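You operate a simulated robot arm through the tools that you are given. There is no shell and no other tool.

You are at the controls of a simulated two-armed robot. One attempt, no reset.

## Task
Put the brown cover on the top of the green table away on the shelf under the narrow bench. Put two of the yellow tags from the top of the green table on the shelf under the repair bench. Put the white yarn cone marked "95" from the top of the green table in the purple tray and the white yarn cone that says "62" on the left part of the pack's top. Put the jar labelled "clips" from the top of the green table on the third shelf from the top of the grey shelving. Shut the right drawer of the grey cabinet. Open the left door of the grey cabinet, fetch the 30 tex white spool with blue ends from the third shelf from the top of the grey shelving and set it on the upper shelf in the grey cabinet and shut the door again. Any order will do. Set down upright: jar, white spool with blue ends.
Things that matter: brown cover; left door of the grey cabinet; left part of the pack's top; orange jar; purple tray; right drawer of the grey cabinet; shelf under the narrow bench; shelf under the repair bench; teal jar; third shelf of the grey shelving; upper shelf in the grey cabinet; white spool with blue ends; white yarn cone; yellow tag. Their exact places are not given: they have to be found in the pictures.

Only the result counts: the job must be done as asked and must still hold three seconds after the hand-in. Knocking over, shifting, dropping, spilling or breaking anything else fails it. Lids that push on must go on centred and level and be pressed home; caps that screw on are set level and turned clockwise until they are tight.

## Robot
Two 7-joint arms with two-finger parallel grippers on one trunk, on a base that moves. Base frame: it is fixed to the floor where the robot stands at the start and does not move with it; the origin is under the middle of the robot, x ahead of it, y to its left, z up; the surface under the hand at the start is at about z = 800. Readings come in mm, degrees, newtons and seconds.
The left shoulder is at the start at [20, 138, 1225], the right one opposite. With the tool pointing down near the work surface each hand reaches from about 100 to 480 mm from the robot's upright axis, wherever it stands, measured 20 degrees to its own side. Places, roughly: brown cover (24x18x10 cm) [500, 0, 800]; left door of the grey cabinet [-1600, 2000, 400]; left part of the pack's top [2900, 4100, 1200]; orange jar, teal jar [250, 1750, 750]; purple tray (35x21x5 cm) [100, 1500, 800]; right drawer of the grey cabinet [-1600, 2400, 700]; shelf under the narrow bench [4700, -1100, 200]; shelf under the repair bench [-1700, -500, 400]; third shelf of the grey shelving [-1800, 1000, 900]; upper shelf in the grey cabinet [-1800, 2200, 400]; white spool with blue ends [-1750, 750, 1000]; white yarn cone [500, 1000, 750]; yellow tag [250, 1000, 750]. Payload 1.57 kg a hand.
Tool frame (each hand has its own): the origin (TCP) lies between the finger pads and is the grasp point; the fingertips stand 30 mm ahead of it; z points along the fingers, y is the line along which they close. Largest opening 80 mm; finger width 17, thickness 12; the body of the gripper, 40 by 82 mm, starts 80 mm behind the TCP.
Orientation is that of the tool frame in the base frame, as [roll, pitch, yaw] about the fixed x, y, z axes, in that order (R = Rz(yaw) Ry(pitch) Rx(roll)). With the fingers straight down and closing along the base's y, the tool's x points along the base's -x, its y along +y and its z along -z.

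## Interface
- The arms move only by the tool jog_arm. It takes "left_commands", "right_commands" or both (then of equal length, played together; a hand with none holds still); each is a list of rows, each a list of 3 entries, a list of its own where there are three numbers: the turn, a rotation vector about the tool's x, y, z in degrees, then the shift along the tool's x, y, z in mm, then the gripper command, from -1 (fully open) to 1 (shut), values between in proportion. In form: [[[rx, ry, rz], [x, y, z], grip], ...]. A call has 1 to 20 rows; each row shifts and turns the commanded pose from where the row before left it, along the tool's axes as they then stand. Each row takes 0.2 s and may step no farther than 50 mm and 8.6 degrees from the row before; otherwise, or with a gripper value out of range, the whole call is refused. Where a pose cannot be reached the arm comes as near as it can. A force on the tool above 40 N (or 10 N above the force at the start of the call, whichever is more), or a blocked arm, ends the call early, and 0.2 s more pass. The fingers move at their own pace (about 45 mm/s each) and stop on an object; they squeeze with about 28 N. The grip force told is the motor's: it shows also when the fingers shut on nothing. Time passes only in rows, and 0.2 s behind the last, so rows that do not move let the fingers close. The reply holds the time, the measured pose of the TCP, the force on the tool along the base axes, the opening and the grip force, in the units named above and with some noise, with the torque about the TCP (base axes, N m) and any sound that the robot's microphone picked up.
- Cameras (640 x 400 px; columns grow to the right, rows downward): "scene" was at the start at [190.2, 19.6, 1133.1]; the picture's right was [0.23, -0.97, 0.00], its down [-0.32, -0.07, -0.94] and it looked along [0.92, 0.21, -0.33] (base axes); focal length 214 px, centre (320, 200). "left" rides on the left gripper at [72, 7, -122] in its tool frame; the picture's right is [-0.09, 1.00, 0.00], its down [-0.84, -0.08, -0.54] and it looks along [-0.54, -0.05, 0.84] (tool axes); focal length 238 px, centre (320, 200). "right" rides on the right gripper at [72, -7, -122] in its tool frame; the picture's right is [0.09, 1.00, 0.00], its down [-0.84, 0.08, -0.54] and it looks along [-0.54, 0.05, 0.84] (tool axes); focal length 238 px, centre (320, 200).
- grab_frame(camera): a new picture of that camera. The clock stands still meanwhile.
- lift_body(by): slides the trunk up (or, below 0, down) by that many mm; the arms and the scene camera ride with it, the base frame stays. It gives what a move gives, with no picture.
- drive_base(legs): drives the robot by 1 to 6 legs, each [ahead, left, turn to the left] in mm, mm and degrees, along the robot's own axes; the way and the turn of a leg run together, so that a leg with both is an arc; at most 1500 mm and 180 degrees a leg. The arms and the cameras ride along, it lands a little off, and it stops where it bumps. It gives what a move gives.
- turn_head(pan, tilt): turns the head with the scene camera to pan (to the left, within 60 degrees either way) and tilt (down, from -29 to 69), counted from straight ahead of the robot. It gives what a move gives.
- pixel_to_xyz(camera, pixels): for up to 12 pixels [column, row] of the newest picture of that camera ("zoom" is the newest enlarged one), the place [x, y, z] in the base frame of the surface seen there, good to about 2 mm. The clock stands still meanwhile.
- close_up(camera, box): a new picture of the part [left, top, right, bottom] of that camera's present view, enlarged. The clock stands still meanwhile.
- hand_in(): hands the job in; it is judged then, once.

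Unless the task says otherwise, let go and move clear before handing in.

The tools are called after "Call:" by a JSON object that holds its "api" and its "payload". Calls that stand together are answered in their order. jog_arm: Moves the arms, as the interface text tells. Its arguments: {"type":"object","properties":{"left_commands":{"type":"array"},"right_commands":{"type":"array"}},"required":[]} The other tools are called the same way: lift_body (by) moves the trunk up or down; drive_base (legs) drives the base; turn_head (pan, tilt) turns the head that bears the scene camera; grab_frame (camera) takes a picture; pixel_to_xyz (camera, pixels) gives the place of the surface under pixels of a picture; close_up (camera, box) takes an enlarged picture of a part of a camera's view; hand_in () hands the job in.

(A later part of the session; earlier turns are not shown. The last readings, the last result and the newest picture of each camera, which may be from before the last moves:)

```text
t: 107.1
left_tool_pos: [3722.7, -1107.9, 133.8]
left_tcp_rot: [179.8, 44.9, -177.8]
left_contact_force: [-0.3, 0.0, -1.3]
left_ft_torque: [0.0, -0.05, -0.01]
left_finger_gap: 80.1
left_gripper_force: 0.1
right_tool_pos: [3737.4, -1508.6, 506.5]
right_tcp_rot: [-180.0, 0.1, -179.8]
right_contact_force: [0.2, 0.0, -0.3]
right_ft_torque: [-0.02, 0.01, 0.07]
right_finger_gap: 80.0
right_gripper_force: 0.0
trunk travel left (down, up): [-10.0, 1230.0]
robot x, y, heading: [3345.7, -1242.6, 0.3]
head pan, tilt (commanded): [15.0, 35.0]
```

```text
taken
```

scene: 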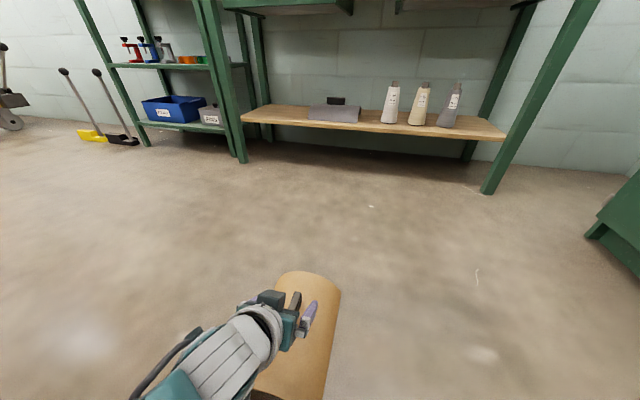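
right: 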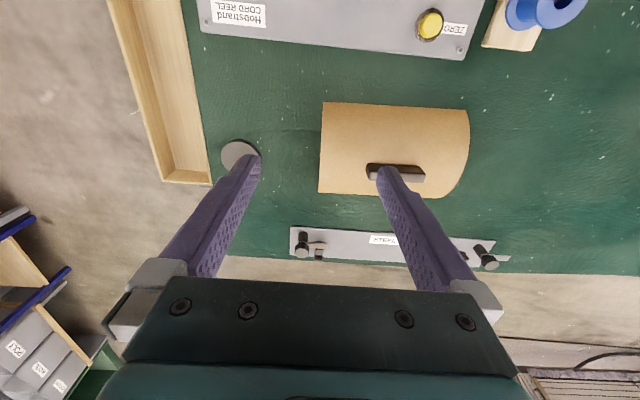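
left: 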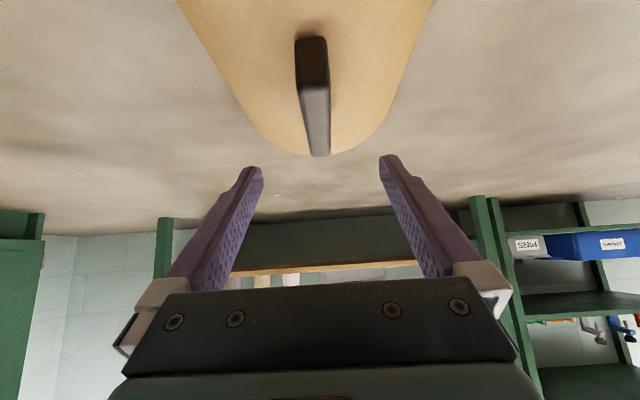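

The handle is between the fingers' plane at left-camera (312,100). I'll check its exact position, then lower to z≈88.

Call:
{"api": "pixel_to_xyz", "payload": {"camera": "left", "pixels": [[298, 60], [326, 60], [305, 130], [328, 130], [318, 148], [312, 70]]}}

Call:
{"api": "jog_arm", "payload": {"left_commands": [[[0, 0, 0], [14, 0, 14], -1], [[0, 0, 0], [11, 0, 11], -1], [[0, 0, 0], [7, 0, 7], -1], [[0, 0, 0], [0, 0, 0], -1]]}}

```text
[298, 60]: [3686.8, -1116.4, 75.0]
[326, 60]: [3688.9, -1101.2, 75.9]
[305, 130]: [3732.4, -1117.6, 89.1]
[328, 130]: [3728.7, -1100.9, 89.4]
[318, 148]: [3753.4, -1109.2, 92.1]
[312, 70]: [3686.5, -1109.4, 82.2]
```

```text
t: 108.1
left_tool_pos: [3724.6, -1104.4, 93.8]
left_tcp_rot: [179.6, 44.8, -178.2]
left_contact_force: [-0.1, 0.4, -0.4]
left_ft_torque: [0.0, -0.01, 0.03]
left_finger_gap: 80.0
left_gripper_force: 0.1
left hand out of reach, approached as far as the arm can: row 3
right_tool_pos: [3737.1, -1509.0, 505.8]
right_tcp_rot: [-179.9, 0.1, -179.8]
right_contact_force: [0.0, -0.4, -0.5]
right_ft_torque: [-0.02, -0.01, 0.01]
right_finger_gap: 80.0
right_gripper_force: 0.0
trunk travel left (down, up): [-10.0, 1230.0]
robot x, y, heading: [3344.8, -1245.1, 0.2]
head pan, tilt (commanded): [15.0, 35.0]
```

At z=93.8 near reach limit. I'll drop the trunk 6 mm, nudge y by −4, and close.

Call:
{"api": "lift_body", "payload": {"by": -6}}

Call:
{"api": "jog_arm", "payload": {"left_commands": [[[0, 0, 0], [0, -4.5, 0], -1], [[0, 0, 0], [0, 0, 0], -1]]}}

```text
t: 108.6
left_tool_pos: [3725.6, -1103.8, 88.0]
left_tcp_rot: [179.6, 44.8, -178.1]
left_contact_force: [-0.4, -0.3, -0.4]
left_ft_torque: [0.0, 0.02, 0.0]
left_finger_gap: 80.1
left_gripper_force: 0.0
right_tool_pos: [3737.5, -1509.1, 500.0]
right_tcp_rot: [-180.0, 0.2, -179.8]
right_contact_force: [0.8, -0.8, -0.3]
right_ft_torque: [-0.01, -0.03, -0.05]
right_finger_gap: 79.9
right_gripper_force: 0.2
trunk travel left (down, up): [-4.0, 1236.0]
robot x, y, heading: [3346.5, -1245.2, 0.2]
head pan, tilt (commanded): [15.0, 35.0]
```

```text
t: 109.2
left_tool_pos: [3724.9, -1107.4, 88.5]
left_tcp_rot: [179.4, 44.7, -178.3]
left_contact_force: [0.3, 0.0, -0.3]
left_ft_torque: [0.0, -0.01, -0.02]
left_finger_gap: 79.9
left_gripper_force: 0.0
right_tool_pos: [3737.5, -1509.6, 499.8]
right_tcp_rot: [-180.0, 0.1, -179.9]
right_contact_force: [-0.8, 0.9, -0.3]
right_ft_torque: [0.02, 0.02, -0.01]
right_finger_gap: 80.0
right_gripper_force: 0.0
trunk travel left (down, up): [-4.0, 1236.0]
robot x, y, heading: [3349.1, -1246.0, 0.2]
head pan, tilt (commanded): [15.0, 35.0]
```

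Positioned at z≈88.5, y≈−1107. Closing the gripper, then lifting with the trunk.

Call:
{"api": "jog_arm", "payload": {"left_commands": [[[0, 0, 0], [0, 0, 0], 1], [[0, 0, 0], [0, 0, 0], 1], [[0, 0, 0], [0, 0, 0], 1], [[0, 0, 0], [0, 0, 0], 1], [[0, 0, 0], [0, 0, 0], 1], [[0, 0, 0], [0, 0, 0], 1]]}}

Call:
{"api": "lift_body", "payload": {"by": 50}}

Call:
{"api": "lift_body", "payload": {"by": 250}}

Call:
{"api": "grab_frame", "payload": {"camera": "scene"}}

Call:
{"api": "grab_frame", "payload": {"camera": "left"}}

```text
t: 110.6
left_tool_pos: [3724.6, -1107.3, 87.5]
left_tcp_rot: [179.5, 44.8, -178.2]
left_contact_force: [-1.3, 0.4, 4.0]
left_ft_torque: [-0.37, -0.15, -0.32]
left_finger_gap: 17.8
left_gripper_force: 28.0
right_tool_pos: [3736.8, -1508.4, 499.3]
right_tcp_rot: [-179.9, 0.1, -179.9]
right_contact_force: [-0.2, 0.4, -0.1]
right_ft_torque: [0.01, 0.0, 0.0]
right_finger_gap: 80.2
right_gripper_force: 0.0
trunk travel left (down, up): [-4.0, 1236.0]
robot x, y, heading: [3347.5, -1249.0, 0.0]
head pan, tilt (commanded): [15.0, 35.0]
```

```text
t: 111.6
left_tool_pos: [3724.9, -1107.0, 137.4]
left_tcp_rot: [179.6, 44.7, -178.2]
left_contact_force: [0.0, 0.5, -1.3]
left_ft_torque: [0.0, 0.05, 0.02]
left_finger_gap: 17.8
left_gripper_force: 27.7
right_tool_pos: [3737.2, -1509.5, 550.4]
right_tcp_rot: [-180.0, 0.1, -179.8]
right_contact_force: [0.7, -0.2, 0.1]
right_ft_torque: [-0.01, -0.04, -0.03]
right_finger_gap: 80.1
right_gripper_force: 0.1
trunk travel left (down, up): [-54.0, 1186.0]
robot x, y, heading: [3342.3, -1244.1, 0.0]
head pan, tilt (commanded): [15.0, 35.0]
```

```text
t: 114.1
left_tool_pos: [3724.4, -1107.0, 387.2]
left_tcp_rot: [179.5, 44.9, -178.2]
left_contact_force: [0.3, -0.6, -1.9]
left_ft_torque: [0.02, -0.03, 0.0]
left_finger_gap: 17.9
left_gripper_force: 28.0
right_tool_pos: [3736.8, -1508.4, 801.3]
right_tcp_rot: [-179.9, 0.1, -179.8]
right_contact_force: [0.3, 0.7, 0.2]
right_ft_torque: [-0.03, 0.03, 0.0]
right_finger_gap: 80.0
right_gripper_force: 0.1
trunk travel left (down, up): [-304.0, 936.0]
robot x, y, heading: [3346.6, -1247.6, 0.3]
head pan, tilt (commanded): [15.0, 35.0]
```

```text
taken
```

scene: 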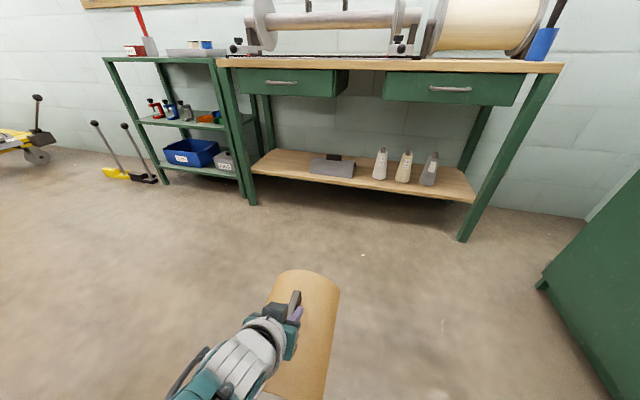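

```text
taken
```

left: 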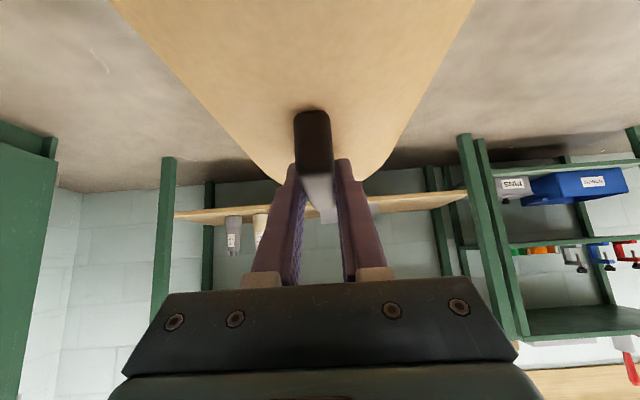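

Cover is held with a 45° tilt (bottom ≈ 86.7 mm below the TCP). I'll retract the right hand, raise the left hand 240 mm relative to the trunk, lower the trunk, then drive toward the shelf opening.

Call:
{"api": "jog_arm", "payload": {"left_commands": [[[0, 0, 0], [-28.3, 0, -28.3], 1], [[0, 0, 0], [-28.3, 0, -28.3], 1], [[0, 0, 0], [-28.3, 0, -28.3], 1], [[0, 0, 0], [-28.3, 0, -28.3], 1], [[0, 0, 0], [-28.3, 0, -28.3], 1], [[0, 0, 0], [-28.3, 0, -28.3], 1]], "right_commands": [[[0, 0, 0], [45, 0, 0], -1], [[0, 0, 0], [45, 0, 0], -1], [[0, 0, 0], [45, 0, 0], -1], [[0, 0, 0], [45, 0, 0], -1], [[0, 0, 0], [0, 0, 0], -1], [[0, 0, 0], [0, 0, 0], -1]]}}

Call:
{"api": "lift_body", "payload": {"by": -270}}

Call:
{"api": "drive_base", "payload": {"legs": [[500, 387, 0]]}}

Call:
{"api": "grab_frame", "payload": {"camera": "scene"}}

Call:
{"api": "grab_frame", "payload": {"camera": "left"}}

```text
t: 115.0
left_tool_pos: [3721.8, -1112.4, 511.8]
left_tcp_rot: [179.8, 44.4, -178.2]
left_contact_force: [-1.4, 0.3, -1.7]
left_ft_torque: [-0.02, 0.01, 0.01]
left_finger_gap: 17.4
left_gripper_force: 28.0
right_tool_pos: [3572.1, -1512.1, 764.3]
right_tcp_rot: [-176.8, -10.6, -179.6]
right_contact_force: [-0.8, -0.5, 0.2]
right_ft_torque: [-0.01, -0.02, 0.07]
right_finger_gap: 79.9
right_gripper_force: 0.1
trunk travel left (down, up): [-304.0, 936.0]
robot x, y, heading: [3348.2, -1246.3, 0.3]
head pan, tilt (commanded): [15.0, 35.0]
stopped in row 4 (right hand): the arm was blocked; the commanded pose is now the measured one
```

```text
t: 117.8
left_tool_pos: [3723.2, -1112.3, 242.4]
left_tcp_rot: [179.7, 44.6, -178.1]
left_contact_force: [-0.5, 0.6, -1.6]
left_ft_torque: [0.02, 0.03, -0.01]
left_finger_gap: 17.5
left_gripper_force: 28.0
right_tool_pos: [3572.4, -1511.0, 494.1]
right_tcp_rot: [-176.9, -10.5, -179.5]
right_contact_force: [0.5, -0.5, 0.2]
right_ft_torque: [0.03, 0.03, 0.0]
right_finger_gap: 80.0
right_gripper_force: 0.0
trunk travel left (down, up): [-34.0, 1206.0]
robot x, y, heading: [3347.2, -1244.6, 0.3]
head pan, tilt (commanded): [15.0, 35.0]
```

```text
t: 121.3
left_tool_pos: [4233.3, -719.5, 242.2]
left_tcp_rot: [179.8, 44.5, -178.4]
left_contact_force: [0.1, -0.5, -1.6]
left_ft_torque: [0.02, 0.02, 0.01]
left_finger_gap: 17.6
left_gripper_force: 27.6
right_tool_pos: [4079.7, -1117.9, 494.3]
right_tcp_rot: [-176.9, -10.7, -179.9]
right_contact_force: [-0.2, -0.9, 0.4]
right_ft_torque: [0.0, 0.01, 0.01]
right_finger_gap: 80.0
right_gripper_force: 0.0
trunk travel left (down, up): [-34.0, 1206.0]
robot x, y, heading: [3857.8, -849.7, -0.1]
head pan, tilt (commanded): [15.0, 35.0]
```

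```text
taken
```

scene: 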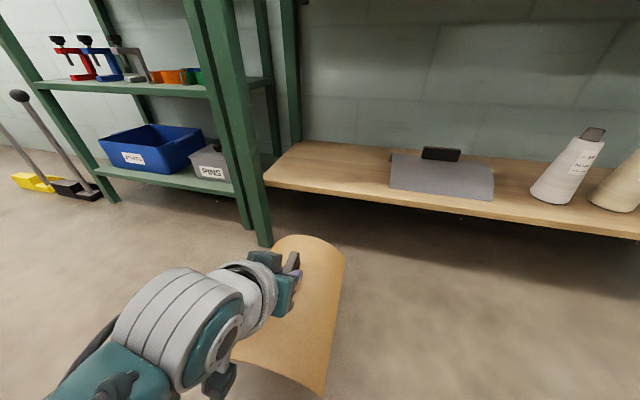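

```text
taken
```

left: 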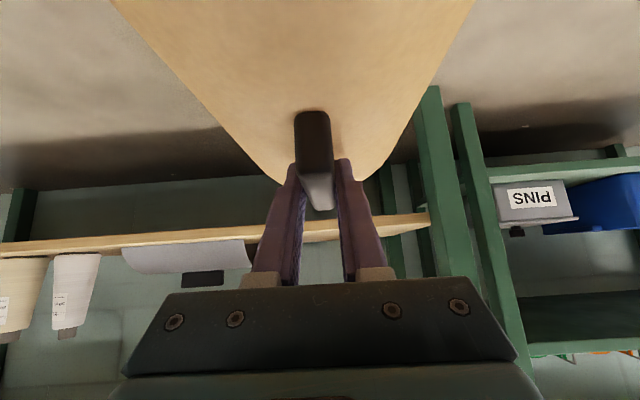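

The left hand only rose part way (the right arm's retraction blocked at its limit, harmless). I'll raise the left hand another 105 mm and verify the leg's position.

Call:
{"api": "jog_arm", "payload": {"left_commands": [[[0, 0, 0], [-24.75, 0, -24.75], 1], [[0, 0, 0], [-24.75, 0, -24.75], 1], [[0, 0, 0], [-24.75, 0, -24.75], 1], [[0, 0, 0], [0, 0, 0], 1]]}}

Call:
{"api": "grab_frame", "payload": {"camera": "scene"}}

Call:
{"api": "pixel_to_xyz", "payload": {"camera": "scene", "pixels": [[268, 185], [248, 150], [225, 100], [390, 185], [395, 165], [320, 160], [285, 185], [350, 195], [265, 220], [300, 145]]}}

```text
t: 122.3
left_tool_pos: [4235.9, -720.0, 349.8]
left_tcp_rot: [179.7, 44.5, -178.3]
left_contact_force: [0.0, 0.2, -2.1]
left_ft_torque: [0.0, -0.01, -0.03]
left_finger_gap: 17.5
left_gripper_force: 28.2
right_tool_pos: [4081.2, -1117.4, 494.0]
right_tcp_rot: [-176.8, -10.7, -179.9]
right_contact_force: [0.0, 0.1, -0.5]
right_ft_torque: [-0.01, 0.01, 0.01]
right_finger_gap: 80.0
right_gripper_force: 0.1
trunk travel left (down, up): [-34.0, 1206.0]
robot x, y, heading: [3856.7, -855.1, -0.2]
head pan, tilt (commanded): [15.0, 35.0]
```

```text
taken
```

scene: 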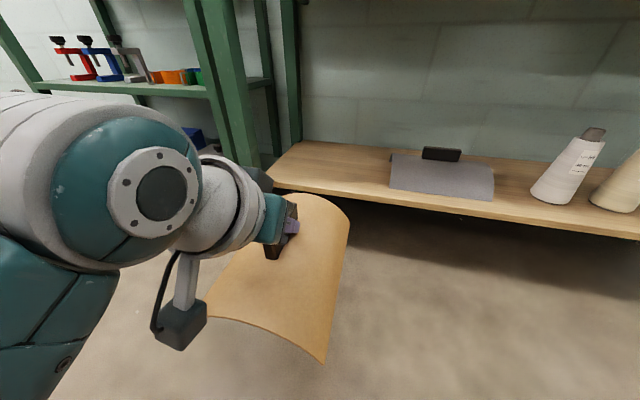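

```text
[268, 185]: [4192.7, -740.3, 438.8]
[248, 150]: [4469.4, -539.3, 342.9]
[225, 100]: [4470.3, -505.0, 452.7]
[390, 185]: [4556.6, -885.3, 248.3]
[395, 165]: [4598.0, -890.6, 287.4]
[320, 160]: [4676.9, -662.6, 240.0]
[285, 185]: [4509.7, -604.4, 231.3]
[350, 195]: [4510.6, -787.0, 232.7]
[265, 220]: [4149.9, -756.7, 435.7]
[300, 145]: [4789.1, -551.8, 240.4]
```

Clearances look right: leg inner edge y≈−550, grey cover edge y≈−885, cover at −630…−810. Driving ahead 230 mm, then checking.

Call:
{"api": "drive_base", "payload": {"legs": [[230, 0, 0]]}}

Call:
{"api": "grab_frame", "payload": {"camera": "scene"}}

Call:
{"api": "grab_frame", "payload": {"camera": "left"}}

```text
t: 124.1
left_tool_pos: [4463.9, -720.1, 348.1]
left_tcp_rot: [179.8, 44.4, -178.5]
left_contact_force: [-0.8, 0.6, -2.1]
left_ft_torque: [-0.03, 0.0, -0.01]
left_finger_gap: 17.6
left_gripper_force: 27.4
right_tool_pos: [4310.2, -1117.3, 494.8]
right_tcp_rot: [-176.9, -10.6, -179.8]
right_contact_force: [0.0, 0.2, -1.0]
right_ft_torque: [-0.01, -0.03, -0.01]
right_finger_gap: 80.0
right_gripper_force: 0.0
trunk travel left (down, up): [-34.0, 1206.0]
robot x, y, heading: [4087.9, -854.0, 0.1]
head pan, tilt (commanded): [15.0, 35.0]
```

```text
taken
```

scene: 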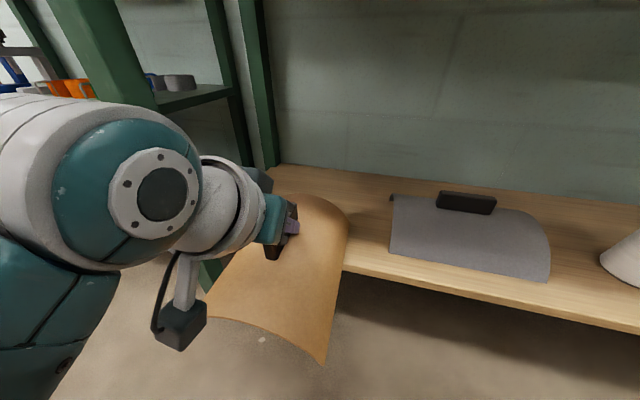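

```text
taken
```

left: 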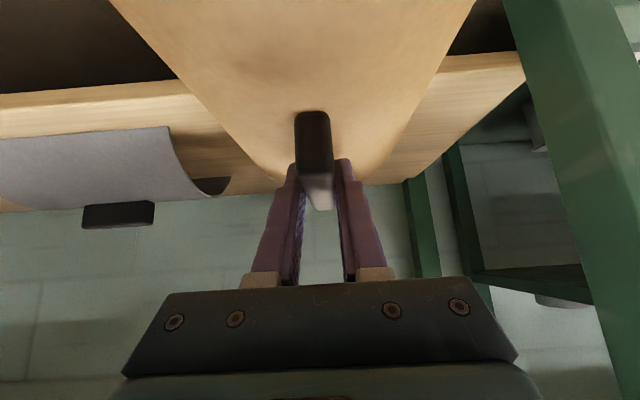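

Clear path. Extending the left hand forward 180 mm into the shelf.

Call:
{"api": "jog_arm", "payload": {"left_commands": [[[0, 0, 0], [-25.5, 0, 25.5], 1], [[0, 0, 0], [-25.5, 0, 25.5], 1], [[0, 0, 0], [-25.5, 0, 25.5], 1], [[0, 0, 0], [-25.5, 0, 25.5], 1], [[0, 0, 0], [-25.5, 0, 25.5], 1], [[0, 0, 0], [0, 0, 0], 1]]}}

Call:
{"api": "grab_frame", "payload": {"camera": "scene"}}

```text
t: 125.5
left_tool_pos: [4647.4, -713.4, 343.7]
left_tcp_rot: [179.8, 44.5, -178.3]
left_contact_force: [-0.5, 1.8, -1.6]
left_ft_torque: [-0.01, -0.01, 0.01]
left_finger_gap: 17.8
left_gripper_force: 28.2
right_tool_pos: [4310.6, -1118.3, 495.3]
right_tcp_rot: [-176.9, -10.6, -179.7]
right_contact_force: [0.1, -0.6, -0.4]
right_ft_torque: [-0.02, -0.02, 0.03]
right_finger_gap: 80.0
right_gripper_force: 0.0
trunk travel left (down, up): [-34.0, 1206.0]
robot x, y, heading: [4085.6, -850.7, -0.1]
head pan, tilt (commanded): [15.0, 35.0]
```

```text
taken
```

scene: 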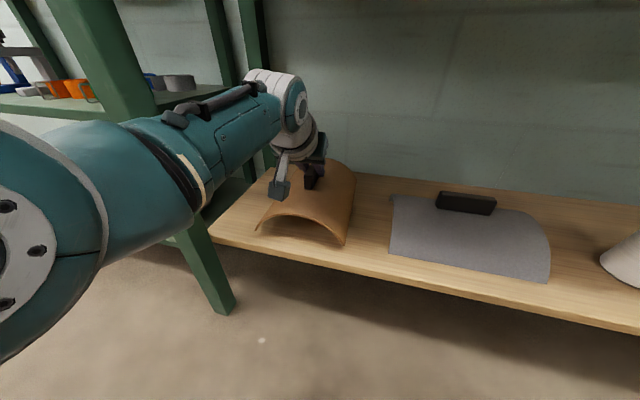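

Cover is over the shelf beside the grey cover. Lowering ~15 mm gently to contact.

Call:
{"api": "jog_arm", "payload": {"left_commands": [[[0, 0, 0], [5, 0, 5], 1], [[0, 0, 0], [3.5, 0, 3.5], 1], [[0, 0, 0], [2, 0, 2], 1], [[0, 0, 0], [0, 0, 0], 1]]}}

Call:
{"api": "jog_arm", "payload": {"left_commands": [[[0, 0, 0], [1, 0, 1], 1], [[0, 0, 0], [1, 0, 1], 1], [[0, 0, 0], [0, 0, 0], 1]]}}

```text
t: 126.5
left_tool_pos: [4645.2, -714.2, 332.8]
left_tcp_rot: [179.7, 44.5, -178.3]
left_contact_force: [0.2, 0.0, -1.7]
left_ft_torque: [0.02, 0.0, 0.01]
left_finger_gap: 17.3
left_gripper_force: 27.7
right_tool_pos: [4311.2, -1117.3, 495.1]
right_tcp_rot: [-176.8, -10.6, -179.7]
right_contact_force: [0.7, 0.0, -0.5]
right_ft_torque: [0.03, -0.01, -0.01]
right_finger_gap: 79.8
right_gripper_force: 0.1
trunk travel left (down, up): [-34.0, 1206.0]
robot x, y, heading: [4083.7, -850.3, -0.1]
head pan, tilt (commanded): [15.0, 35.0]
```

```text
t: 127.3
left_tool_pos: [4645.6, -714.0, 328.6]
left_tcp_rot: [179.7, 44.5, -178.4]
left_contact_force: [0.6, -0.2, -0.8]
left_ft_torque: [-0.01, 0.03, 0.01]
left_finger_gap: 17.6
left_gripper_force: 27.9
right_tool_pos: [4310.1, -1117.2, 493.8]
right_tcp_rot: [-176.9, -10.6, -179.8]
right_contact_force: [0.6, 0.0, -0.4]
right_ft_torque: [0.0, 0.02, 0.0]
right_finger_gap: 80.3
right_gripper_force: 0.0
trunk travel left (down, up): [-34.0, 1206.0]
robot x, y, heading: [4087.7, -849.8, -0.0]
head pan, tilt (commanded): [15.0, 35.0]
```

Not yet in contact (force still −0.8…−1.7 N weight). Lower another 2–3 mm in tiny steps.

Call:
{"api": "jog_arm", "payload": {"left_commands": [[[0, 0, 0], [0.8, 0, 0.8], 1], [[0, 0, 0], [0.8, 0, 0.8], 1], [[0, 0, 0], [0, 0, 0], 1]]}}

Call:
{"api": "grab_frame", "payload": {"camera": "left"}}

```text
t: 128.1
left_tool_pos: [4646.2, -714.8, 328.3]
left_tcp_rot: [179.7, 44.7, -178.4]
left_contact_force: [-2.2, -0.2, 2.5]
left_ft_torque: [-0.26, -0.39, -0.09]
left_finger_gap: 17.6
left_gripper_force: 27.4
right_tool_pos: [4310.4, -1118.0, 495.2]
right_tcp_rot: [-176.9, -10.6, -179.8]
right_contact_force: [-0.8, -0.1, -0.7]
right_ft_torque: [-0.02, 0.0, -0.01]
right_finger_gap: 80.1
right_gripper_force: 0.0
trunk travel left (down, up): [-34.0, 1206.0]
robot x, y, heading: [4081.9, -850.7, -0.1]
head pan, tilt (commanded): [15.0, 35.0]
```

```text
taken
```

left: 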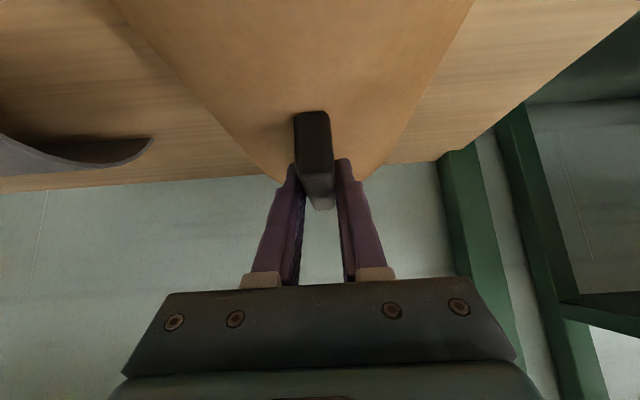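

Contact made (+2.5 N). Release, then retract back-up along the tool axis and straight back.

Call:
{"api": "jog_arm", "payload": {"left_commands": [[[0, 0, 0], [0, 0, 0], -1], [[0, 0, 0], [0, 0, 0], -1], [[0, 0, 0], [0, 0, 0], -1], [[0, 0, 0], [0, 0, 0], -1], [[0, 0, 0], [0, 0, 0], -1], [[0, 0, 0], [0, 0, -20], -1], [[0, 0, 0], [0, 0, -40], -1], [[0, 0, 0], [28, 0, -28], -1], [[0, 0, 0], [28, 0, -28], -1], [[0, 0, 0], [28, 0, -28], -1], [[0, 0, 0], [28, 0, -28], -1], [[0, 0, 0], [28, 0, -28], -1]]}}

Call:
{"api": "grab_frame", "payload": {"camera": "scene"}}

```text
t: 130.7
left_tool_pos: [4405.9, -724.2, 372.0]
left_tcp_rot: [179.7, 44.6, -178.3]
left_contact_force: [0.4, 0.9, 0.9]
left_ft_torque: [-0.03, -0.01, -0.03]
left_finger_gap: 80.1
left_gripper_force: 0.1
right_tool_pos: [4310.1, -1118.0, 493.4]
right_tcp_rot: [-176.9, -10.6, -179.8]
right_contact_force: [0.4, 0.0, 0.1]
right_ft_torque: [-0.03, -0.01, 0.01]
right_finger_gap: 79.9
right_gripper_force: 0.1
trunk travel left (down, up): [-34.0, 1206.0]
robot x, y, heading: [4083.8, -849.3, 0.2]
head pan, tilt (commanded): [15.0, 35.0]
```

```text
taken
```

scene: 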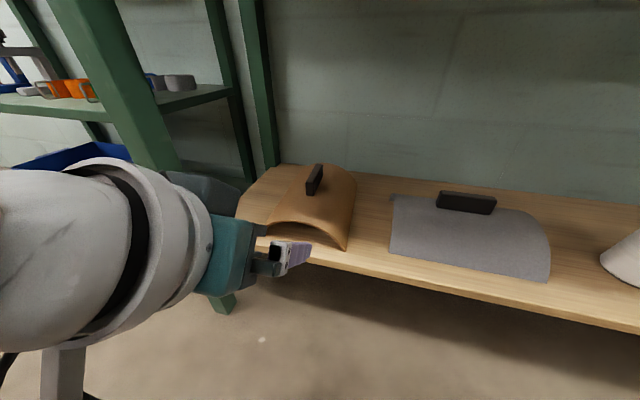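

The brown cover rests on the shelf next to the grey one. I'll back away, then restore both hands to tool-down and raise the trunk.

Call:
{"api": "drive_base", "payload": {"legs": [[-600, -350, 0]]}}

Call:
{"api": "jog_arm", "payload": {"left_commands": [[[0, 7.5, 0], [0, 0, 0], -1], [[0, 7.5, 0], [0, 0, 0], -1], [[0, 7.5, 0], [0, 0, 0], -1], [[0, 7.5, 0], [0, 0, 0], -1], [[0, 7.5, 0], [0, 0, 0], -1], [[0, 7.1, 0], [0, 0, 0], -1]], "right_commands": [[[0, 0, 0], [-40, 0, 0], -1], [[3.1, 5, 0], [-40, 0, 0], -1], [[0, 5.6, 0], [-40, 0, 0], -1], [[0, 0, 0], [-40, 0, 0], -1], [[0, 0, 0], [0, 0, 0], -1], [[0, 0, 0], [0, 0, 0], -1]]}}

Call:
{"api": "lift_body", "payload": {"by": 400}}

Call:
{"api": "lift_body", "payload": {"by": 300}}

Call:
{"api": "turn_head", "payload": {"pan": 0, "tilt": 30}}

Call:
{"api": "grab_frame", "payload": {"camera": "scene"}}

```text
t: 134.5
left_tool_pos: [3805.0, -1072.8, 373.7]
left_tcp_rot: [179.7, 44.6, -177.3]
left_contact_force: [0.3, -0.2, -0.7]
left_ft_torque: [-0.04, 0.01, -0.01]
left_finger_gap: 80.0
left_gripper_force: 0.0
right_tool_pos: [3714.9, -1467.8, 494.7]
right_tcp_rot: [-176.9, -10.6, -178.5]
right_contact_force: [-0.5, -0.4, 1.0]
right_ft_torque: [-0.03, 0.02, 0.04]
right_finger_gap: 80.1
right_gripper_force: 0.1
trunk travel left (down, up): [-34.0, 1206.0]
robot x, y, heading: [3480.5, -1208.9, 1.2]
head pan, tilt (commanded): [15.0, 35.0]
```

```text
t: 136.1
left_tool_pos: [3821.8, -1038.6, 326.3]
left_tcp_rot: [175.4, 0.2, -175.7]
left_contact_force: [0.2, 0.3, 0.7]
left_ft_torque: [-0.04, 0.0, 0.0]
left_finger_gap: 80.0
left_gripper_force: 0.1
left hand out of reach, approached as far as the arm can: row 4, 5, 6
right_tool_pos: [3866.5, -1464.9, 454.6]
right_tcp_rot: [-173.6, -21.1, -179.7]
right_contact_force: [-0.3, -0.3, 0.7]
right_ft_torque: [-0.01, -0.03, -0.02]
right_finger_gap: 79.9
right_gripper_force: 0.1
trunk travel left (down, up): [-34.0, 1206.0]
robot x, y, heading: [3485.3, -1205.9, 1.2]
head pan, tilt (commanded): [15.0, 35.0]
stopped in row 6 (left hand): the arm was blocked; the commanded pose is now the measured one
```

```text
t: 140.0
left_tool_pos: [3821.6, -1038.9, 725.4]
left_tcp_rot: [175.5, 0.2, -175.6]
left_contact_force: [-0.2, 0.1, 0.4]
left_ft_torque: [0.0, 0.04, -0.01]
left_finger_gap: 80.0
left_gripper_force: 0.1
right_tool_pos: [3867.9, -1464.1, 855.5]
right_tcp_rot: [-173.5, -21.1, -179.7]
right_contact_force: [-0.4, -0.3, 0.2]
right_ft_torque: [0.06, 0.01, 0.01]
right_finger_gap: 79.9
right_gripper_force: 0.2
trunk travel left (down, up): [-434.0, 806.0]
robot x, y, heading: [3480.9, -1203.2, 0.9]
head pan, tilt (commanded): [15.0, 35.0]
```

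```text
t: 143.0
left_tool_pos: [3821.8, -1038.6, 1024.8]
left_tcp_rot: [175.5, 0.0, -175.6]
left_contact_force: [-0.1, -0.5, -0.2]
left_ft_torque: [-0.05, 0.0, -0.04]
left_finger_gap: 79.9
left_gripper_force: 0.0
right_tool_pos: [3868.0, -1464.9, 1154.3]
right_tcp_rot: [-173.5, -21.1, -179.9]
right_contact_force: [0.0, 0.5, 0.5]
right_ft_torque: [0.0, 0.0, 0.01]
right_finger_gap: 80.0
right_gripper_force: 0.1
trunk travel left (down, up): [-734.0, 506.0]
robot x, y, heading: [3486.5, -1205.7, 1.1]
head pan, tilt (commanded): [15.0, 35.0]
```

```text
t: 143.7
left_tool_pos: [3822.6, -1039.2, 1025.2]
left_tcp_rot: [175.5, 0.0, -175.7]
left_contact_force: [-0.3, -0.2, -0.2]
left_ft_torque: [0.02, 0.0, 0.0]
left_finger_gap: 79.9
left_gripper_force: 0.1
right_tool_pos: [3866.3, -1464.0, 1155.7]
right_tcp_rot: [-173.5, -21.1, -179.7]
right_contact_force: [0.0, 0.9, 0.0]
right_ft_torque: [-0.01, -0.01, -0.01]
right_finger_gap: 80.1
right_gripper_force: 0.0
trunk travel left (down, up): [-734.0, 506.0]
robot x, y, heading: [3482.3, -1202.9, 0.9]
head pan, tilt (commanded): [0.0, 30.0]
```

```text
taken
```

scene: 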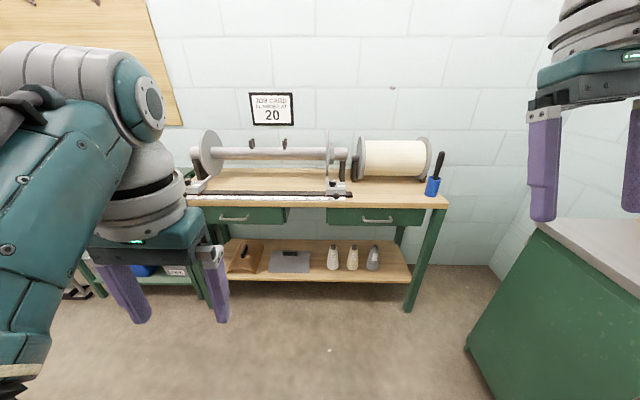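

Both hands need leveling; the cover sits fine on the shelf at (243,257). I'll level the hands and drive back west along the corridor, then north along the east side of the green table.

Call:
{"api": "jog_arm", "payload": {"left_commands": [[[4.5, 0, 0], [0, 0, 0], -1], [[0, 0, -4], [0, 0, 0], -1], [[0, 0, 0], [0, 0, -40], -1], [[0, 0, 0], [0, 0, -40], -1]], "right_commands": [[[0, -7, 0], [0, 0, 0], -1], [[0, -7, 0], [0, 0, 0], -1], [[0, -7, 0], [0, 0, 0], -1], [[-6.5, 0, 0], [0, 0, 0], -1]]}}

Call:
{"api": "drive_base", "payload": {"legs": [[-1500, 0, -1], [-400, 0, 0], [0, 0, 90]]}}

Call:
{"api": "turn_head", "payload": {"pan": 20, "tilt": 25}}

Call:
{"api": "grab_frame", "payload": {"camera": "scene"}}

```text
t: 144.7
left_tool_pos: [3859.4, -1022.0, 1061.4]
left_tcp_rot: [179.0, 0.2, -171.3]
left_contact_force: [0.0, 0.3, -0.2]
left_ft_torque: [-0.02, -0.04, 0.0]
left_finger_gap: 79.8
left_gripper_force: 0.1
left hand out of reach, approached as far as the arm can: row 3, 4
right_tool_pos: [3868.0, -1464.6, 1154.9]
right_tcp_rot: [179.5, -0.2, -177.4]
right_contact_force: [0.0, 0.1, 0.0]
right_ft_torque: [-0.01, 0.0, -0.01]
right_finger_gap: 80.1
right_gripper_force: 0.0
trunk travel left (down, up): [-734.0, 506.0]
robot x, y, heading: [3481.0, -1205.8, 1.1]
head pan, tilt (commanded): [0.0, 30.0]
```

```text
t: 157.8
left_tool_pos: [1457.2, -874.6, 1060.0]
left_tcp_rot: [179.4, 0.2, -82.0]
left_contact_force: [-0.4, 0.1, -0.5]
left_ft_torque: [0.02, 0.02, 0.0]
left_finger_gap: 80.0
left_gripper_force: 0.1
right_tool_pos: [1900.3, -874.0, 1154.4]
right_tcp_rot: [179.6, -0.2, -88.3]
right_contact_force: [0.1, 0.8, -0.3]
right_ft_torque: [-0.06, -0.04, 0.02]
right_finger_gap: 80.1
right_gripper_force: 0.1
trunk travel left (down, up): [-734.0, 506.0]
robot x, y, heading: [1634.0, -1252.8, 90.4]
head pan, tilt (commanded): [0.0, 30.0]
```

```text
t: 158.6
left_tool_pos: [1453.0, -874.4, 1060.0]
left_tcp_rot: [178.9, 0.1, -81.6]
left_contact_force: [0.6, -0.1, 1.3]
left_ft_torque: [0.0, 0.0, 0.0]
left_finger_gap: 80.0
left_gripper_force: 0.0
right_tool_pos: [1900.6, -872.4, 1154.4]
right_tcp_rot: [179.6, -0.2, -88.2]
right_contact_force: [0.5, 0.1, 0.0]
right_ft_torque: [0.02, -0.02, 0.0]
right_finger_gap: 79.9
right_gripper_force: 0.1
trunk travel left (down, up): [-734.0, 506.0]
robot x, y, heading: [1635.0, -1251.0, 90.3]
head pan, tilt (commanded): [20.0, 25.0]
```

```text
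taken
```

scene: 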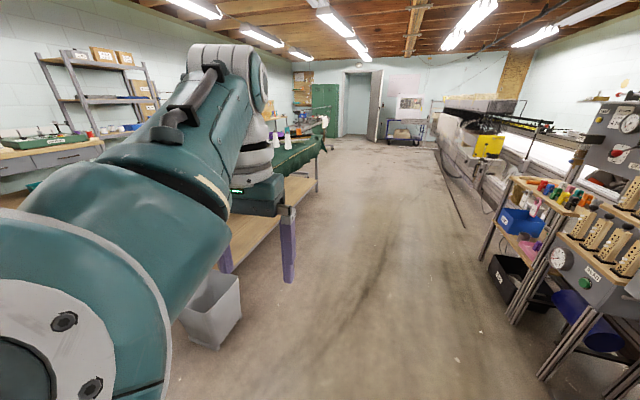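

The left arm's elbow is in an awkward configuration. I'll move the left hand back and up toward its nominal pose and see.

Call:
{"api": "jog_arm", "payload": {"left_commands": [[[0, 0, 0], [25, 0, -30], -1], [[0, 0, 0], [20, 0, -35], -1], [[0, 0, 0], [0, 0, -40], -1], [[0, 0, 0], [0, 0, -40], -1], [[0, 0, 0], [0, 0, -20], -1]]}}

Call:
{"api": "grab_frame", "payload": {"camera": "scene"}}

```text
t: 159.8
left_tool_pos: [1435.3, -828.7, 1149.8]
left_tcp_rot: [179.3, 0.2, -82.0]
left_contact_force: [1.2, 0.3, 0.2]
left_ft_torque: [0.0, -0.01, 0.0]
left_finger_gap: 80.2
left_gripper_force: 0.0
left hand out of reach, approached as far as the arm can: row 1, 2, 3, 4, 5
right_tool_pos: [1900.5, -873.6, 1154.0]
right_tcp_rot: [179.6, -0.2, -88.2]
right_contact_force: [0.7, 0.2, 0.5]
right_ft_torque: [-0.01, -0.01, -0.02]
right_finger_gap: 80.2
right_gripper_force: 0.0
trunk travel left (down, up): [-734.0, 506.0]
robot x, y, heading: [1636.3, -1254.4, 90.1]
head pan, tilt (commanded): [20.0, 25.0]
```

```text
taken
```

scene: 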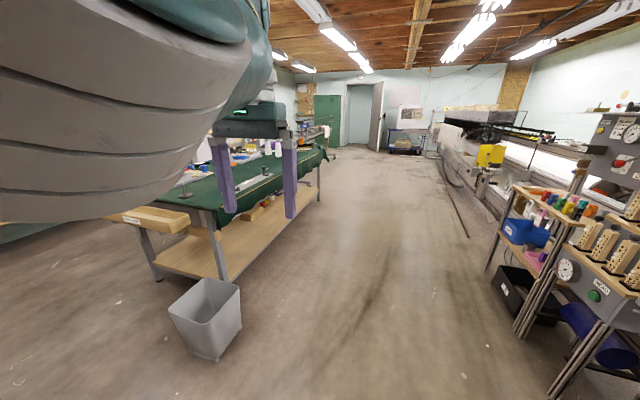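

The IK seems stuck near an elbow limit. I'll stretch the arm outward and upward to unfold it, and watch.

Call:
{"api": "jog_arm", "payload": {"left_commands": [[[0, 0, 0], [-20, 10, -30], -1], [[0, 0, 0], [-20, 10, -30], -1], [[0, 0, 0], [-20, 10, -30], -1], [[0, 0, 0], [-20, 10, -30], -1], [[0, 0, 0], [0, 10, -30], -1], [[0, 0, 0], [0, 10, -30], -1]]}}

Call:
{"api": "grab_frame", "payload": {"camera": "scene"}}

```text
t: 161.0
left_tool_pos: [1401.4, -817.9, 1179.8]
left_tcp_rot: [177.5, -12.5, -82.3]
left_contact_force: [1.1, -0.2, 0.2]
left_ft_torque: [-0.01, 0.01, -0.02]
left_finger_gap: 80.1
left_gripper_force: 0.2
left hand out of reach, approached as far as the arm can: row 3, 4, 5
right_tool_pos: [1901.2, -872.1, 1154.8]
right_tcp_rot: [179.5, -0.3, -88.2]
right_contact_force: [-0.3, -0.8, 0.4]
right_ft_torque: [-0.05, 0.0, 0.02]
right_finger_gap: 79.9
right_gripper_force: 0.2
trunk travel left (down, up): [-734.0, 506.0]
robot x, y, heading: [1635.4, -1256.5, 90.1]
head pan, tilt (commanded): [20.0, 25.0]
stopped in row 5 (left hand): the arm was blocked; the commanded pose is now the measured one
```

```text
taken
```

scene: 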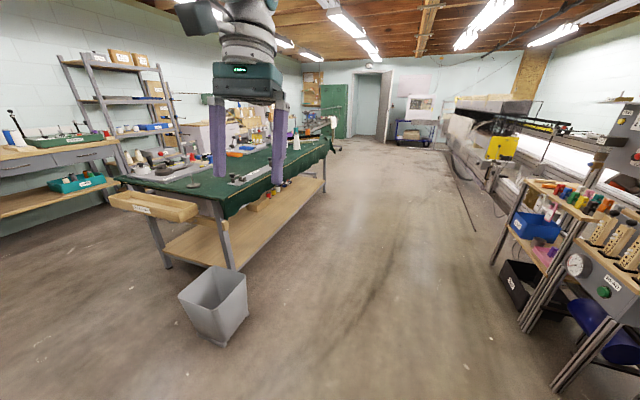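

The elbow is now out of view and the arm unfolded. I'll level the hand and bring it back to the nominal pose.

Call:
{"api": "jog_arm", "payload": {"left_commands": [[[2.5, -6.2, 0], [10, 0, 0], -1], [[0, -6.2, 0], [20, 0, 0], -1], [[0, 0, 5], [20, -10, 0], -1], [[0, 0, 3], [20, -10, -10], -1], [[0, 0, 0], [0, 0, -20], -1]]}}

Call:
{"api": "grab_frame", "payload": {"camera": "scene"}}

```text
t: 162.4
left_tool_pos: [1417.7, -795.2, 1176.5]
left_tcp_rot: [-179.8, -6.0, -90.1]
left_contact_force: [0.1, -0.6, -1.3]
left_ft_torque: [0.01, 0.05, 0.0]
left_finger_gap: 80.1
left_gripper_force: 0.0
left hand out of reach, approached as far as the arm can: row 1, 2, 3, 4
right_tool_pos: [1900.9, -871.6, 1154.9]
right_tcp_rot: [179.6, -0.2, -88.3]
right_contact_force: [0.4, -1.3, 0.3]
right_ft_torque: [0.0, 0.04, 0.01]
right_finger_gap: 80.1
right_gripper_force: 0.0
trunk travel left (down, up): [-734.0, 506.0]
robot x, y, heading: [1631.6, -1250.0, 90.0]
head pan, tilt (commanded): [20.0, 25.0]
stopped in row 5 (left hand): the arm was blocked; the commanded pose is now the measured one
```

```text
taken
```

scene: 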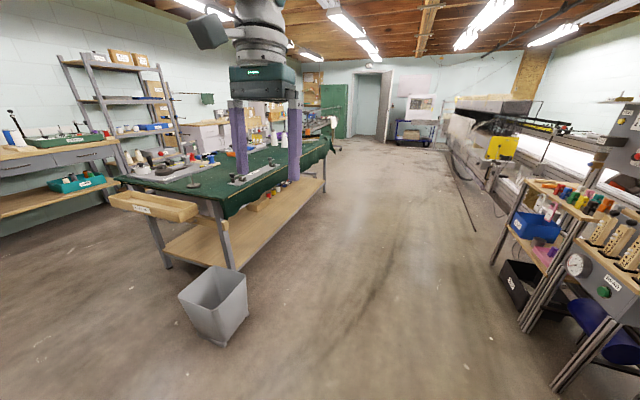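

Still blocked. I'll look up-left with the head to see where the left elbow is.

Call:
{"api": "turn_head", "payload": {"pan": 45, "tilt": -20}}

Call:
{"api": "grab_frame", "payload": {"camera": "scene"}}

Call:
{"api": "turn_head", "payload": {"pan": -45, "tilt": -20}}

Call:
{"api": "grab_frame", "payload": {"camera": "scene"}}

```text
t: 163.5
left_tool_pos: [1416.7, -794.2, 1178.6]
left_tcp_rot: [-179.8, -6.0, -90.1]
left_contact_force: [-0.1, -0.5, 0.1]
left_ft_torque: [0.04, 0.03, 0.02]
left_finger_gap: 79.8
left_gripper_force: 0.0
right_tool_pos: [1902.1, -872.4, 1155.3]
right_tcp_rot: [179.6, -0.1, -88.2]
right_contact_force: [0.6, -0.1, 0.5]
right_ft_torque: [0.01, -0.04, 0.03]
right_finger_gap: 80.0
right_gripper_force: 0.0
trunk travel left (down, up): [-734.0, 506.0]
robot x, y, heading: [1634.7, -1250.7, 90.2]
head pan, tilt (commanded): [45.0, -20.0]
```

```text
taken
```

scene: 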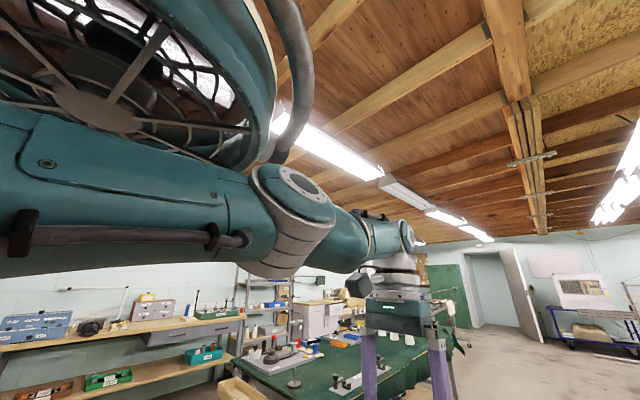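

```text
t: 165.1
left_tool_pos: [1417.4, -793.5, 1177.1]
left_tcp_rot: [-179.6, -6.1, -90.1]
left_contact_force: [0.3, -0.1, 0.3]
left_ft_torque: [0.01, 0.05, 0.0]
left_finger_gap: 80.1
left_gripper_force: 0.1
right_tool_pos: [1899.6, -872.0, 1154.2]
right_tcp_rot: [179.6, -0.2, -88.2]
right_contact_force: [0.1, -0.7, 0.3]
right_ft_torque: [-0.01, 0.03, 0.01]
right_finger_gap: 79.7
right_gripper_force: 0.0
trunk travel left (down, up): [-734.0, 506.0]
robot x, y, heading: [1638.2, -1252.0, 90.2]
head pan, tilt (commanded): [-45.0, -20.0]
```

```text
taken
```

scene: 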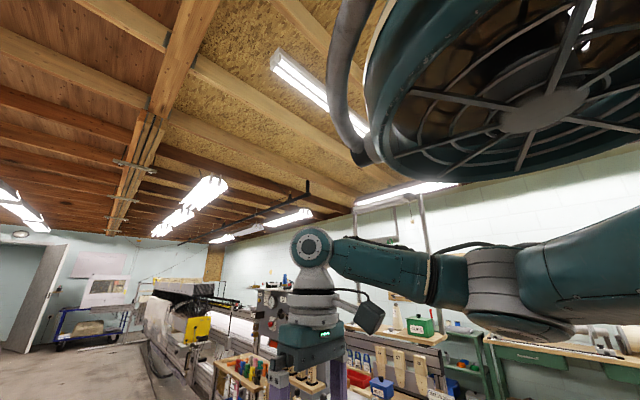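

The torso is a hovering unit with elbows out to both sides, so posture looks symmetric. I'll probe the left arm by moving it down and then back.

Call:
{"api": "jog_arm", "payload": {"left_commands": [[[0, 0, 0], [0, 0, 40], -1], [[0, 0, 0], [0, 0, 40], -1], [[0, -3, 0], [0, 0, 30], -1], [[0, -3, 0], [0, 0, 0], -1]]}}

Call:
{"api": "jog_arm", "payload": {"left_commands": [[[0, 0, 0], [30, 0, 0], -1], [[0, 0, 0], [30, 0, 0], -1], [[0, 0, 0], [30, 0, 0], -1]]}}

Call:
{"api": "turn_head", "payload": {"pan": 45, "tilt": 0}}

Call:
{"api": "grab_frame", "payload": {"camera": "scene"}}

```text
t: 166.1
left_tool_pos: [1418.0, -780.3, 1065.2]
left_tcp_rot: [-179.7, 0.1, -90.0]
left_contact_force: [0.1, -0.2, 0.2]
left_ft_torque: [-0.02, -0.02, 0.05]
left_finger_gap: 80.2
left_gripper_force: 0.1
left hand out of reach, approached as far as the arm can: row 2, 3, 4
right_tool_pos: [1900.4, -873.7, 1154.4]
right_tcp_rot: [179.6, -0.2, -88.1]
right_contact_force: [0.6, 0.4, 0.2]
right_ft_torque: [-0.01, 0.01, 0.02]
right_finger_gap: 80.0
right_gripper_force: 0.0
trunk travel left (down, up): [-734.0, 506.0]
robot x, y, heading: [1637.9, -1252.6, 90.4]
head pan, tilt (commanded): [-45.0, -20.0]
```

```text
t: 166.9
left_tool_pos: [1415.5, -784.6, 1047.5]
left_tcp_rot: [-179.7, 0.0, -90.0]
left_contact_force: [-0.5, -0.9, -0.4]
left_ft_torque: [-0.01, 0.01, 0.0]
left_finger_gap: 79.9
left_gripper_force: 0.0
left hand out of reach, approached as far as the arm can: row 1, 2, 3
right_tool_pos: [1900.4, -874.0, 1154.9]
right_tcp_rot: [179.7, -0.2, -88.1]
right_contact_force: [-0.3, -0.2, -0.2]
right_ft_torque: [-0.01, -0.01, 0.0]
right_finger_gap: 79.8
right_gripper_force: 0.1
trunk travel left (down, up): [-734.0, 506.0]
robot x, y, heading: [1634.3, -1252.3, 90.4]
head pan, tilt (commanded): [-45.0, -20.0]
```

```text
t: 168.6
left_tool_pos: [1414.7, -783.8, 1047.1]
left_tcp_rot: [-179.7, 0.0, -90.0]
left_contact_force: [-0.2, -0.2, 0.0]
left_ft_torque: [-0.01, -0.01, 0.03]
left_finger_gap: 80.2
left_gripper_force: 0.1
right_tool_pos: [1901.2, -871.9, 1154.6]
right_tcp_rot: [179.6, -0.2, -88.2]
right_contact_force: [-0.5, 0.6, 0.2]
right_ft_torque: [0.03, 0.0, 0.01]
right_finger_gap: 80.0
right_gripper_force: 0.2
trunk travel left (down, up): [-734.0, 506.0]
robot x, y, heading: [1638.0, -1256.2, 90.2]
head pan, tilt (commanded): [45.0, 0.0]
```

```text
taken
```

scene: 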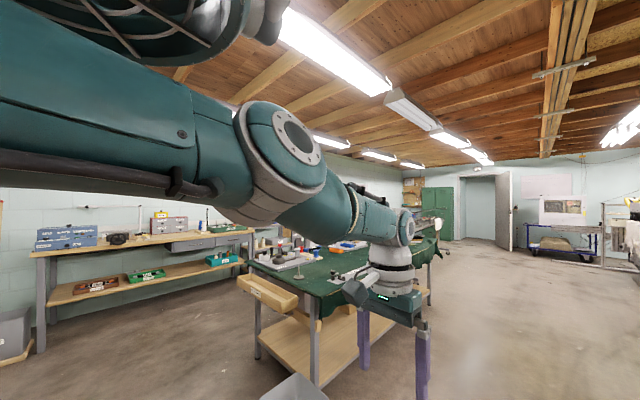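

The hand won't come back from this extension. I'll probe other directions (outward, inward, yaw) to find which frees it.

Call:
{"api": "jog_arm", "payload": {"left_commands": [[[0, 0, 0], [0, 30, 0], -1], [[0, 0, 0], [0, 30, 0], -1]]}}

Call:
{"api": "jog_arm", "payload": {"left_commands": [[[0, 0, 0], [0, -30, 0], -1], [[0, 0, 0], [0, -30, 0], -1], [[0, 0, 0], [0, -30, 0], -1], [[0, 0, 0], [0, -30, 0], -1]]}}

Call:
{"api": "jog_arm", "payload": {"left_commands": [[[0, 0, 0], [0, 0, -30], -1], [[0, 0, 0], [0, 0, -30], -1]]}}

```text
t: 169.2
left_tool_pos: [1355.0, -791.3, 1049.1]
left_tcp_rot: [-179.6, 0.1, -90.1]
left_contact_force: [0.7, -0.2, -0.6]
left_ft_torque: [0.0, 0.01, 0.01]
left_finger_gap: 80.2
left_gripper_force: 0.0
left hand out of reach, approached as far as the arm can: row 2
right_tool_pos: [1899.9, -871.7, 1154.5]
right_tcp_rot: [179.6, -0.2, -88.2]
right_contact_force: [-0.3, -0.7, -0.5]
right_ft_torque: [0.0, -0.01, -0.01]
right_finger_gap: 80.0
right_gripper_force: 0.1
trunk travel left (down, up): [-734.0, 506.0]
robot x, y, heading: [1629.9, -1254.1, 90.2]
head pan, tilt (commanded): [45.0, 0.0]
```

```text
t: 170.2
left_tool_pos: [1477.1, -789.1, 1047.7]
left_tcp_rot: [-179.7, 0.1, -89.9]
left_contact_force: [-0.2, -0.3, -0.5]
left_ft_torque: [0.01, 0.0, -0.01]
left_finger_gap: 80.0
left_gripper_force: 0.1
right_tool_pos: [1899.8, -873.5, 1155.0]
right_tcp_rot: [179.6, -0.2, -88.2]
right_contact_force: [-0.3, 0.0, 0.2]
right_ft_torque: [-0.01, -0.01, 0.02]
right_finger_gap: 80.1
right_gripper_force: 0.1
trunk travel left (down, up): [-734.0, 506.0]
robot x, y, heading: [1638.6, -1255.9, 90.2]
head pan, tilt (commanded): [45.0, 0.0]
```

```text
t: 170.8
left_tool_pos: [1474.9, -788.3, 1106.6]
left_tcp_rot: [-179.7, 0.0, -90.1]
left_contact_force: [-0.7, 0.0, 0.9]
left_ft_torque: [-0.01, -0.01, -0.01]
left_finger_gap: 79.9
left_gripper_force: 0.1
right_tool_pos: [1900.2, -872.7, 1154.6]
right_tcp_rot: [179.7, -0.2, -88.3]
right_contact_force: [-0.1, -0.1, -0.2]
right_ft_torque: [0.02, -0.01, 0.01]
right_finger_gap: 80.0
right_gripper_force: 0.1
trunk travel left (down, up): [-734.0, 506.0]
robot x, y, heading: [1637.4, -1251.3, 90.1]
head pan, tilt (commanded): [45.0, 0.0]
```

Inward and upward moves work now. Try pulling back again.

Call:
{"api": "jog_arm", "payload": {"left_commands": [[[0, 0, 0], [30, 0, 0], -1], [[0, 0, 0], [30, 0, 0], -1], [[0, 0, 0], [30, 0, 0], -1]]}}

Call:
{"api": "grab_frame", "payload": {"camera": "scene"}}

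```text
t: 171.6
left_tool_pos: [1465.8, -853.6, 1086.8]
left_tcp_rot: [-179.8, 0.1, -89.8]
left_contact_force: [-1.0, 0.1, 0.2]
left_ft_torque: [0.02, 0.0, 0.02]
left_finger_gap: 80.2
left_gripper_force: 0.1
left hand out of reach, approached as far as the arm can: row 2, 3
right_tool_pos: [1900.6, -873.1, 1154.8]
right_tcp_rot: [179.6, -0.2, -88.1]
right_contact_force: [0.0, 0.2, 0.1]
right_ft_torque: [0.01, 0.0, 0.02]
right_finger_gap: 80.0
right_gripper_force: 0.3
trunk travel left (down, up): [-734.0, 506.0]
robot x, y, heading: [1638.9, -1253.0, 90.2]
head pan, tilt (commanded): [45.0, 0.0]
```

```text
taken
```

scene: 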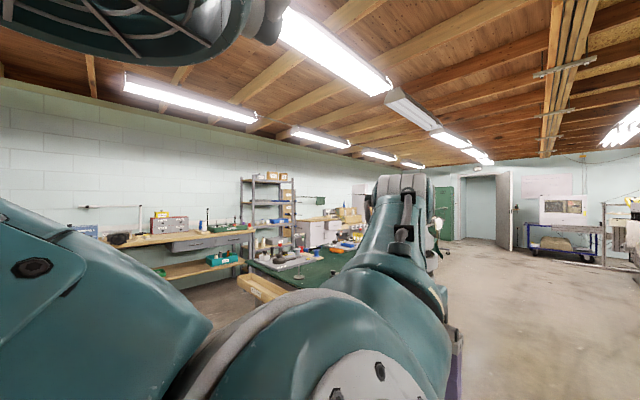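

The elbow has swung low/inward. I'll push the hand forward, then out to the left and up to bring the elbow outward before pulling back.

Call:
{"api": "jog_arm", "payload": {"left_commands": [[[0, 0, 0], [-35, 0, 0], -1], [[0, 0, 0], [-35, 10, 0], -1], [[0, 0, 0], [0, 30, -20], -1], [[0, 0, 0], [0, 30, -20], -1], [[0, 0, 0], [0, 30, -20], -1], [[0, 0, 0], [0, 20, -20], -1], [[0, 0, 0], [15, 20, -20], -1]]}}

Call:
{"api": "grab_frame", "payload": {"camera": "scene"}}

```text
t: 173.2
left_tool_pos: [1327.7, -796.9, 1187.3]
left_tcp_rot: [-179.8, 0.1, -90.1]
left_contact_force: [0.3, -0.7, 0.0]
left_ft_torque: [-0.05, -0.02, 0.0]
left_finger_gap: 80.1
left_gripper_force: 0.0
right_tool_pos: [1901.2, -873.2, 1154.7]
right_tcp_rot: [179.6, -0.2, -88.2]
right_contact_force: [-0.4, -0.3, 0.3]
right_ft_torque: [0.01, 0.01, -0.03]
right_finger_gap: 80.0
right_gripper_force: 0.0
trunk travel left (down, up): [-734.0, 506.0]
robot x, y, heading: [1637.3, -1254.6, 90.0]
head pan, tilt (commanded): [45.0, 0.0]
```

```text
taken
```

scene: 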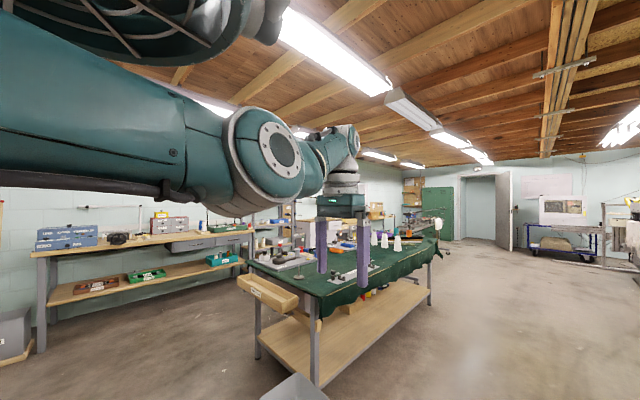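

Elbow is now out to the left. Pull the hand straight back from here.

Call:
{"api": "jog_arm", "payload": {"left_commands": [[[0, 0, 0], [25, 10, -10], -1], [[0, 0, 0], [25, 10, -10], -1], [[0, 0, 0], [25, 0, -10], -1], [[0, 0, 0], [25, 0, -10], -1]]}}

Call:
{"api": "grab_frame", "payload": {"camera": "scene"}}

```text
t: 174.2
left_tool_pos: [1306.3, -898.6, 1223.7]
left_tcp_rot: [-179.6, 0.1, -90.1]
left_contact_force: [-0.3, -0.2, -0.1]
left_ft_torque: [0.03, -0.01, -0.01]
left_finger_gap: 80.0
left_gripper_force: 0.0
left hand out of reach, approached as far as the arm can: row 1
right_tool_pos: [1900.1, -872.8, 1155.7]
right_tcp_rot: [179.5, -0.2, -88.2]
right_contact_force: [0.3, -0.3, -0.8]
right_ft_torque: [0.0, 0.0, 0.0]
right_finger_gap: 80.3
right_gripper_force: 0.0
trunk travel left (down, up): [-734.0, 506.0]
robot x, y, heading: [1636.0, -1254.3, 90.3]
head pan, tilt (commanded): [45.0, 0.0]
```

```text
taken
```

scene: 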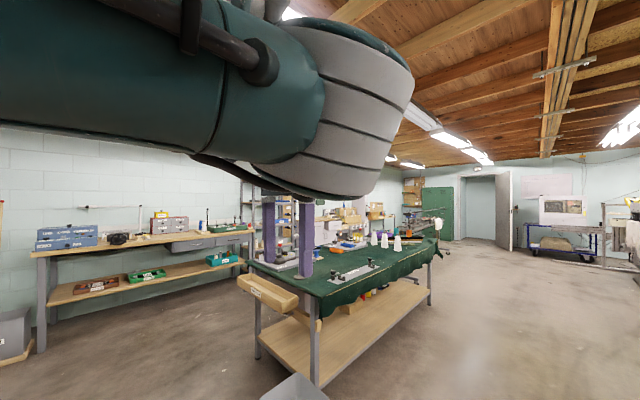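

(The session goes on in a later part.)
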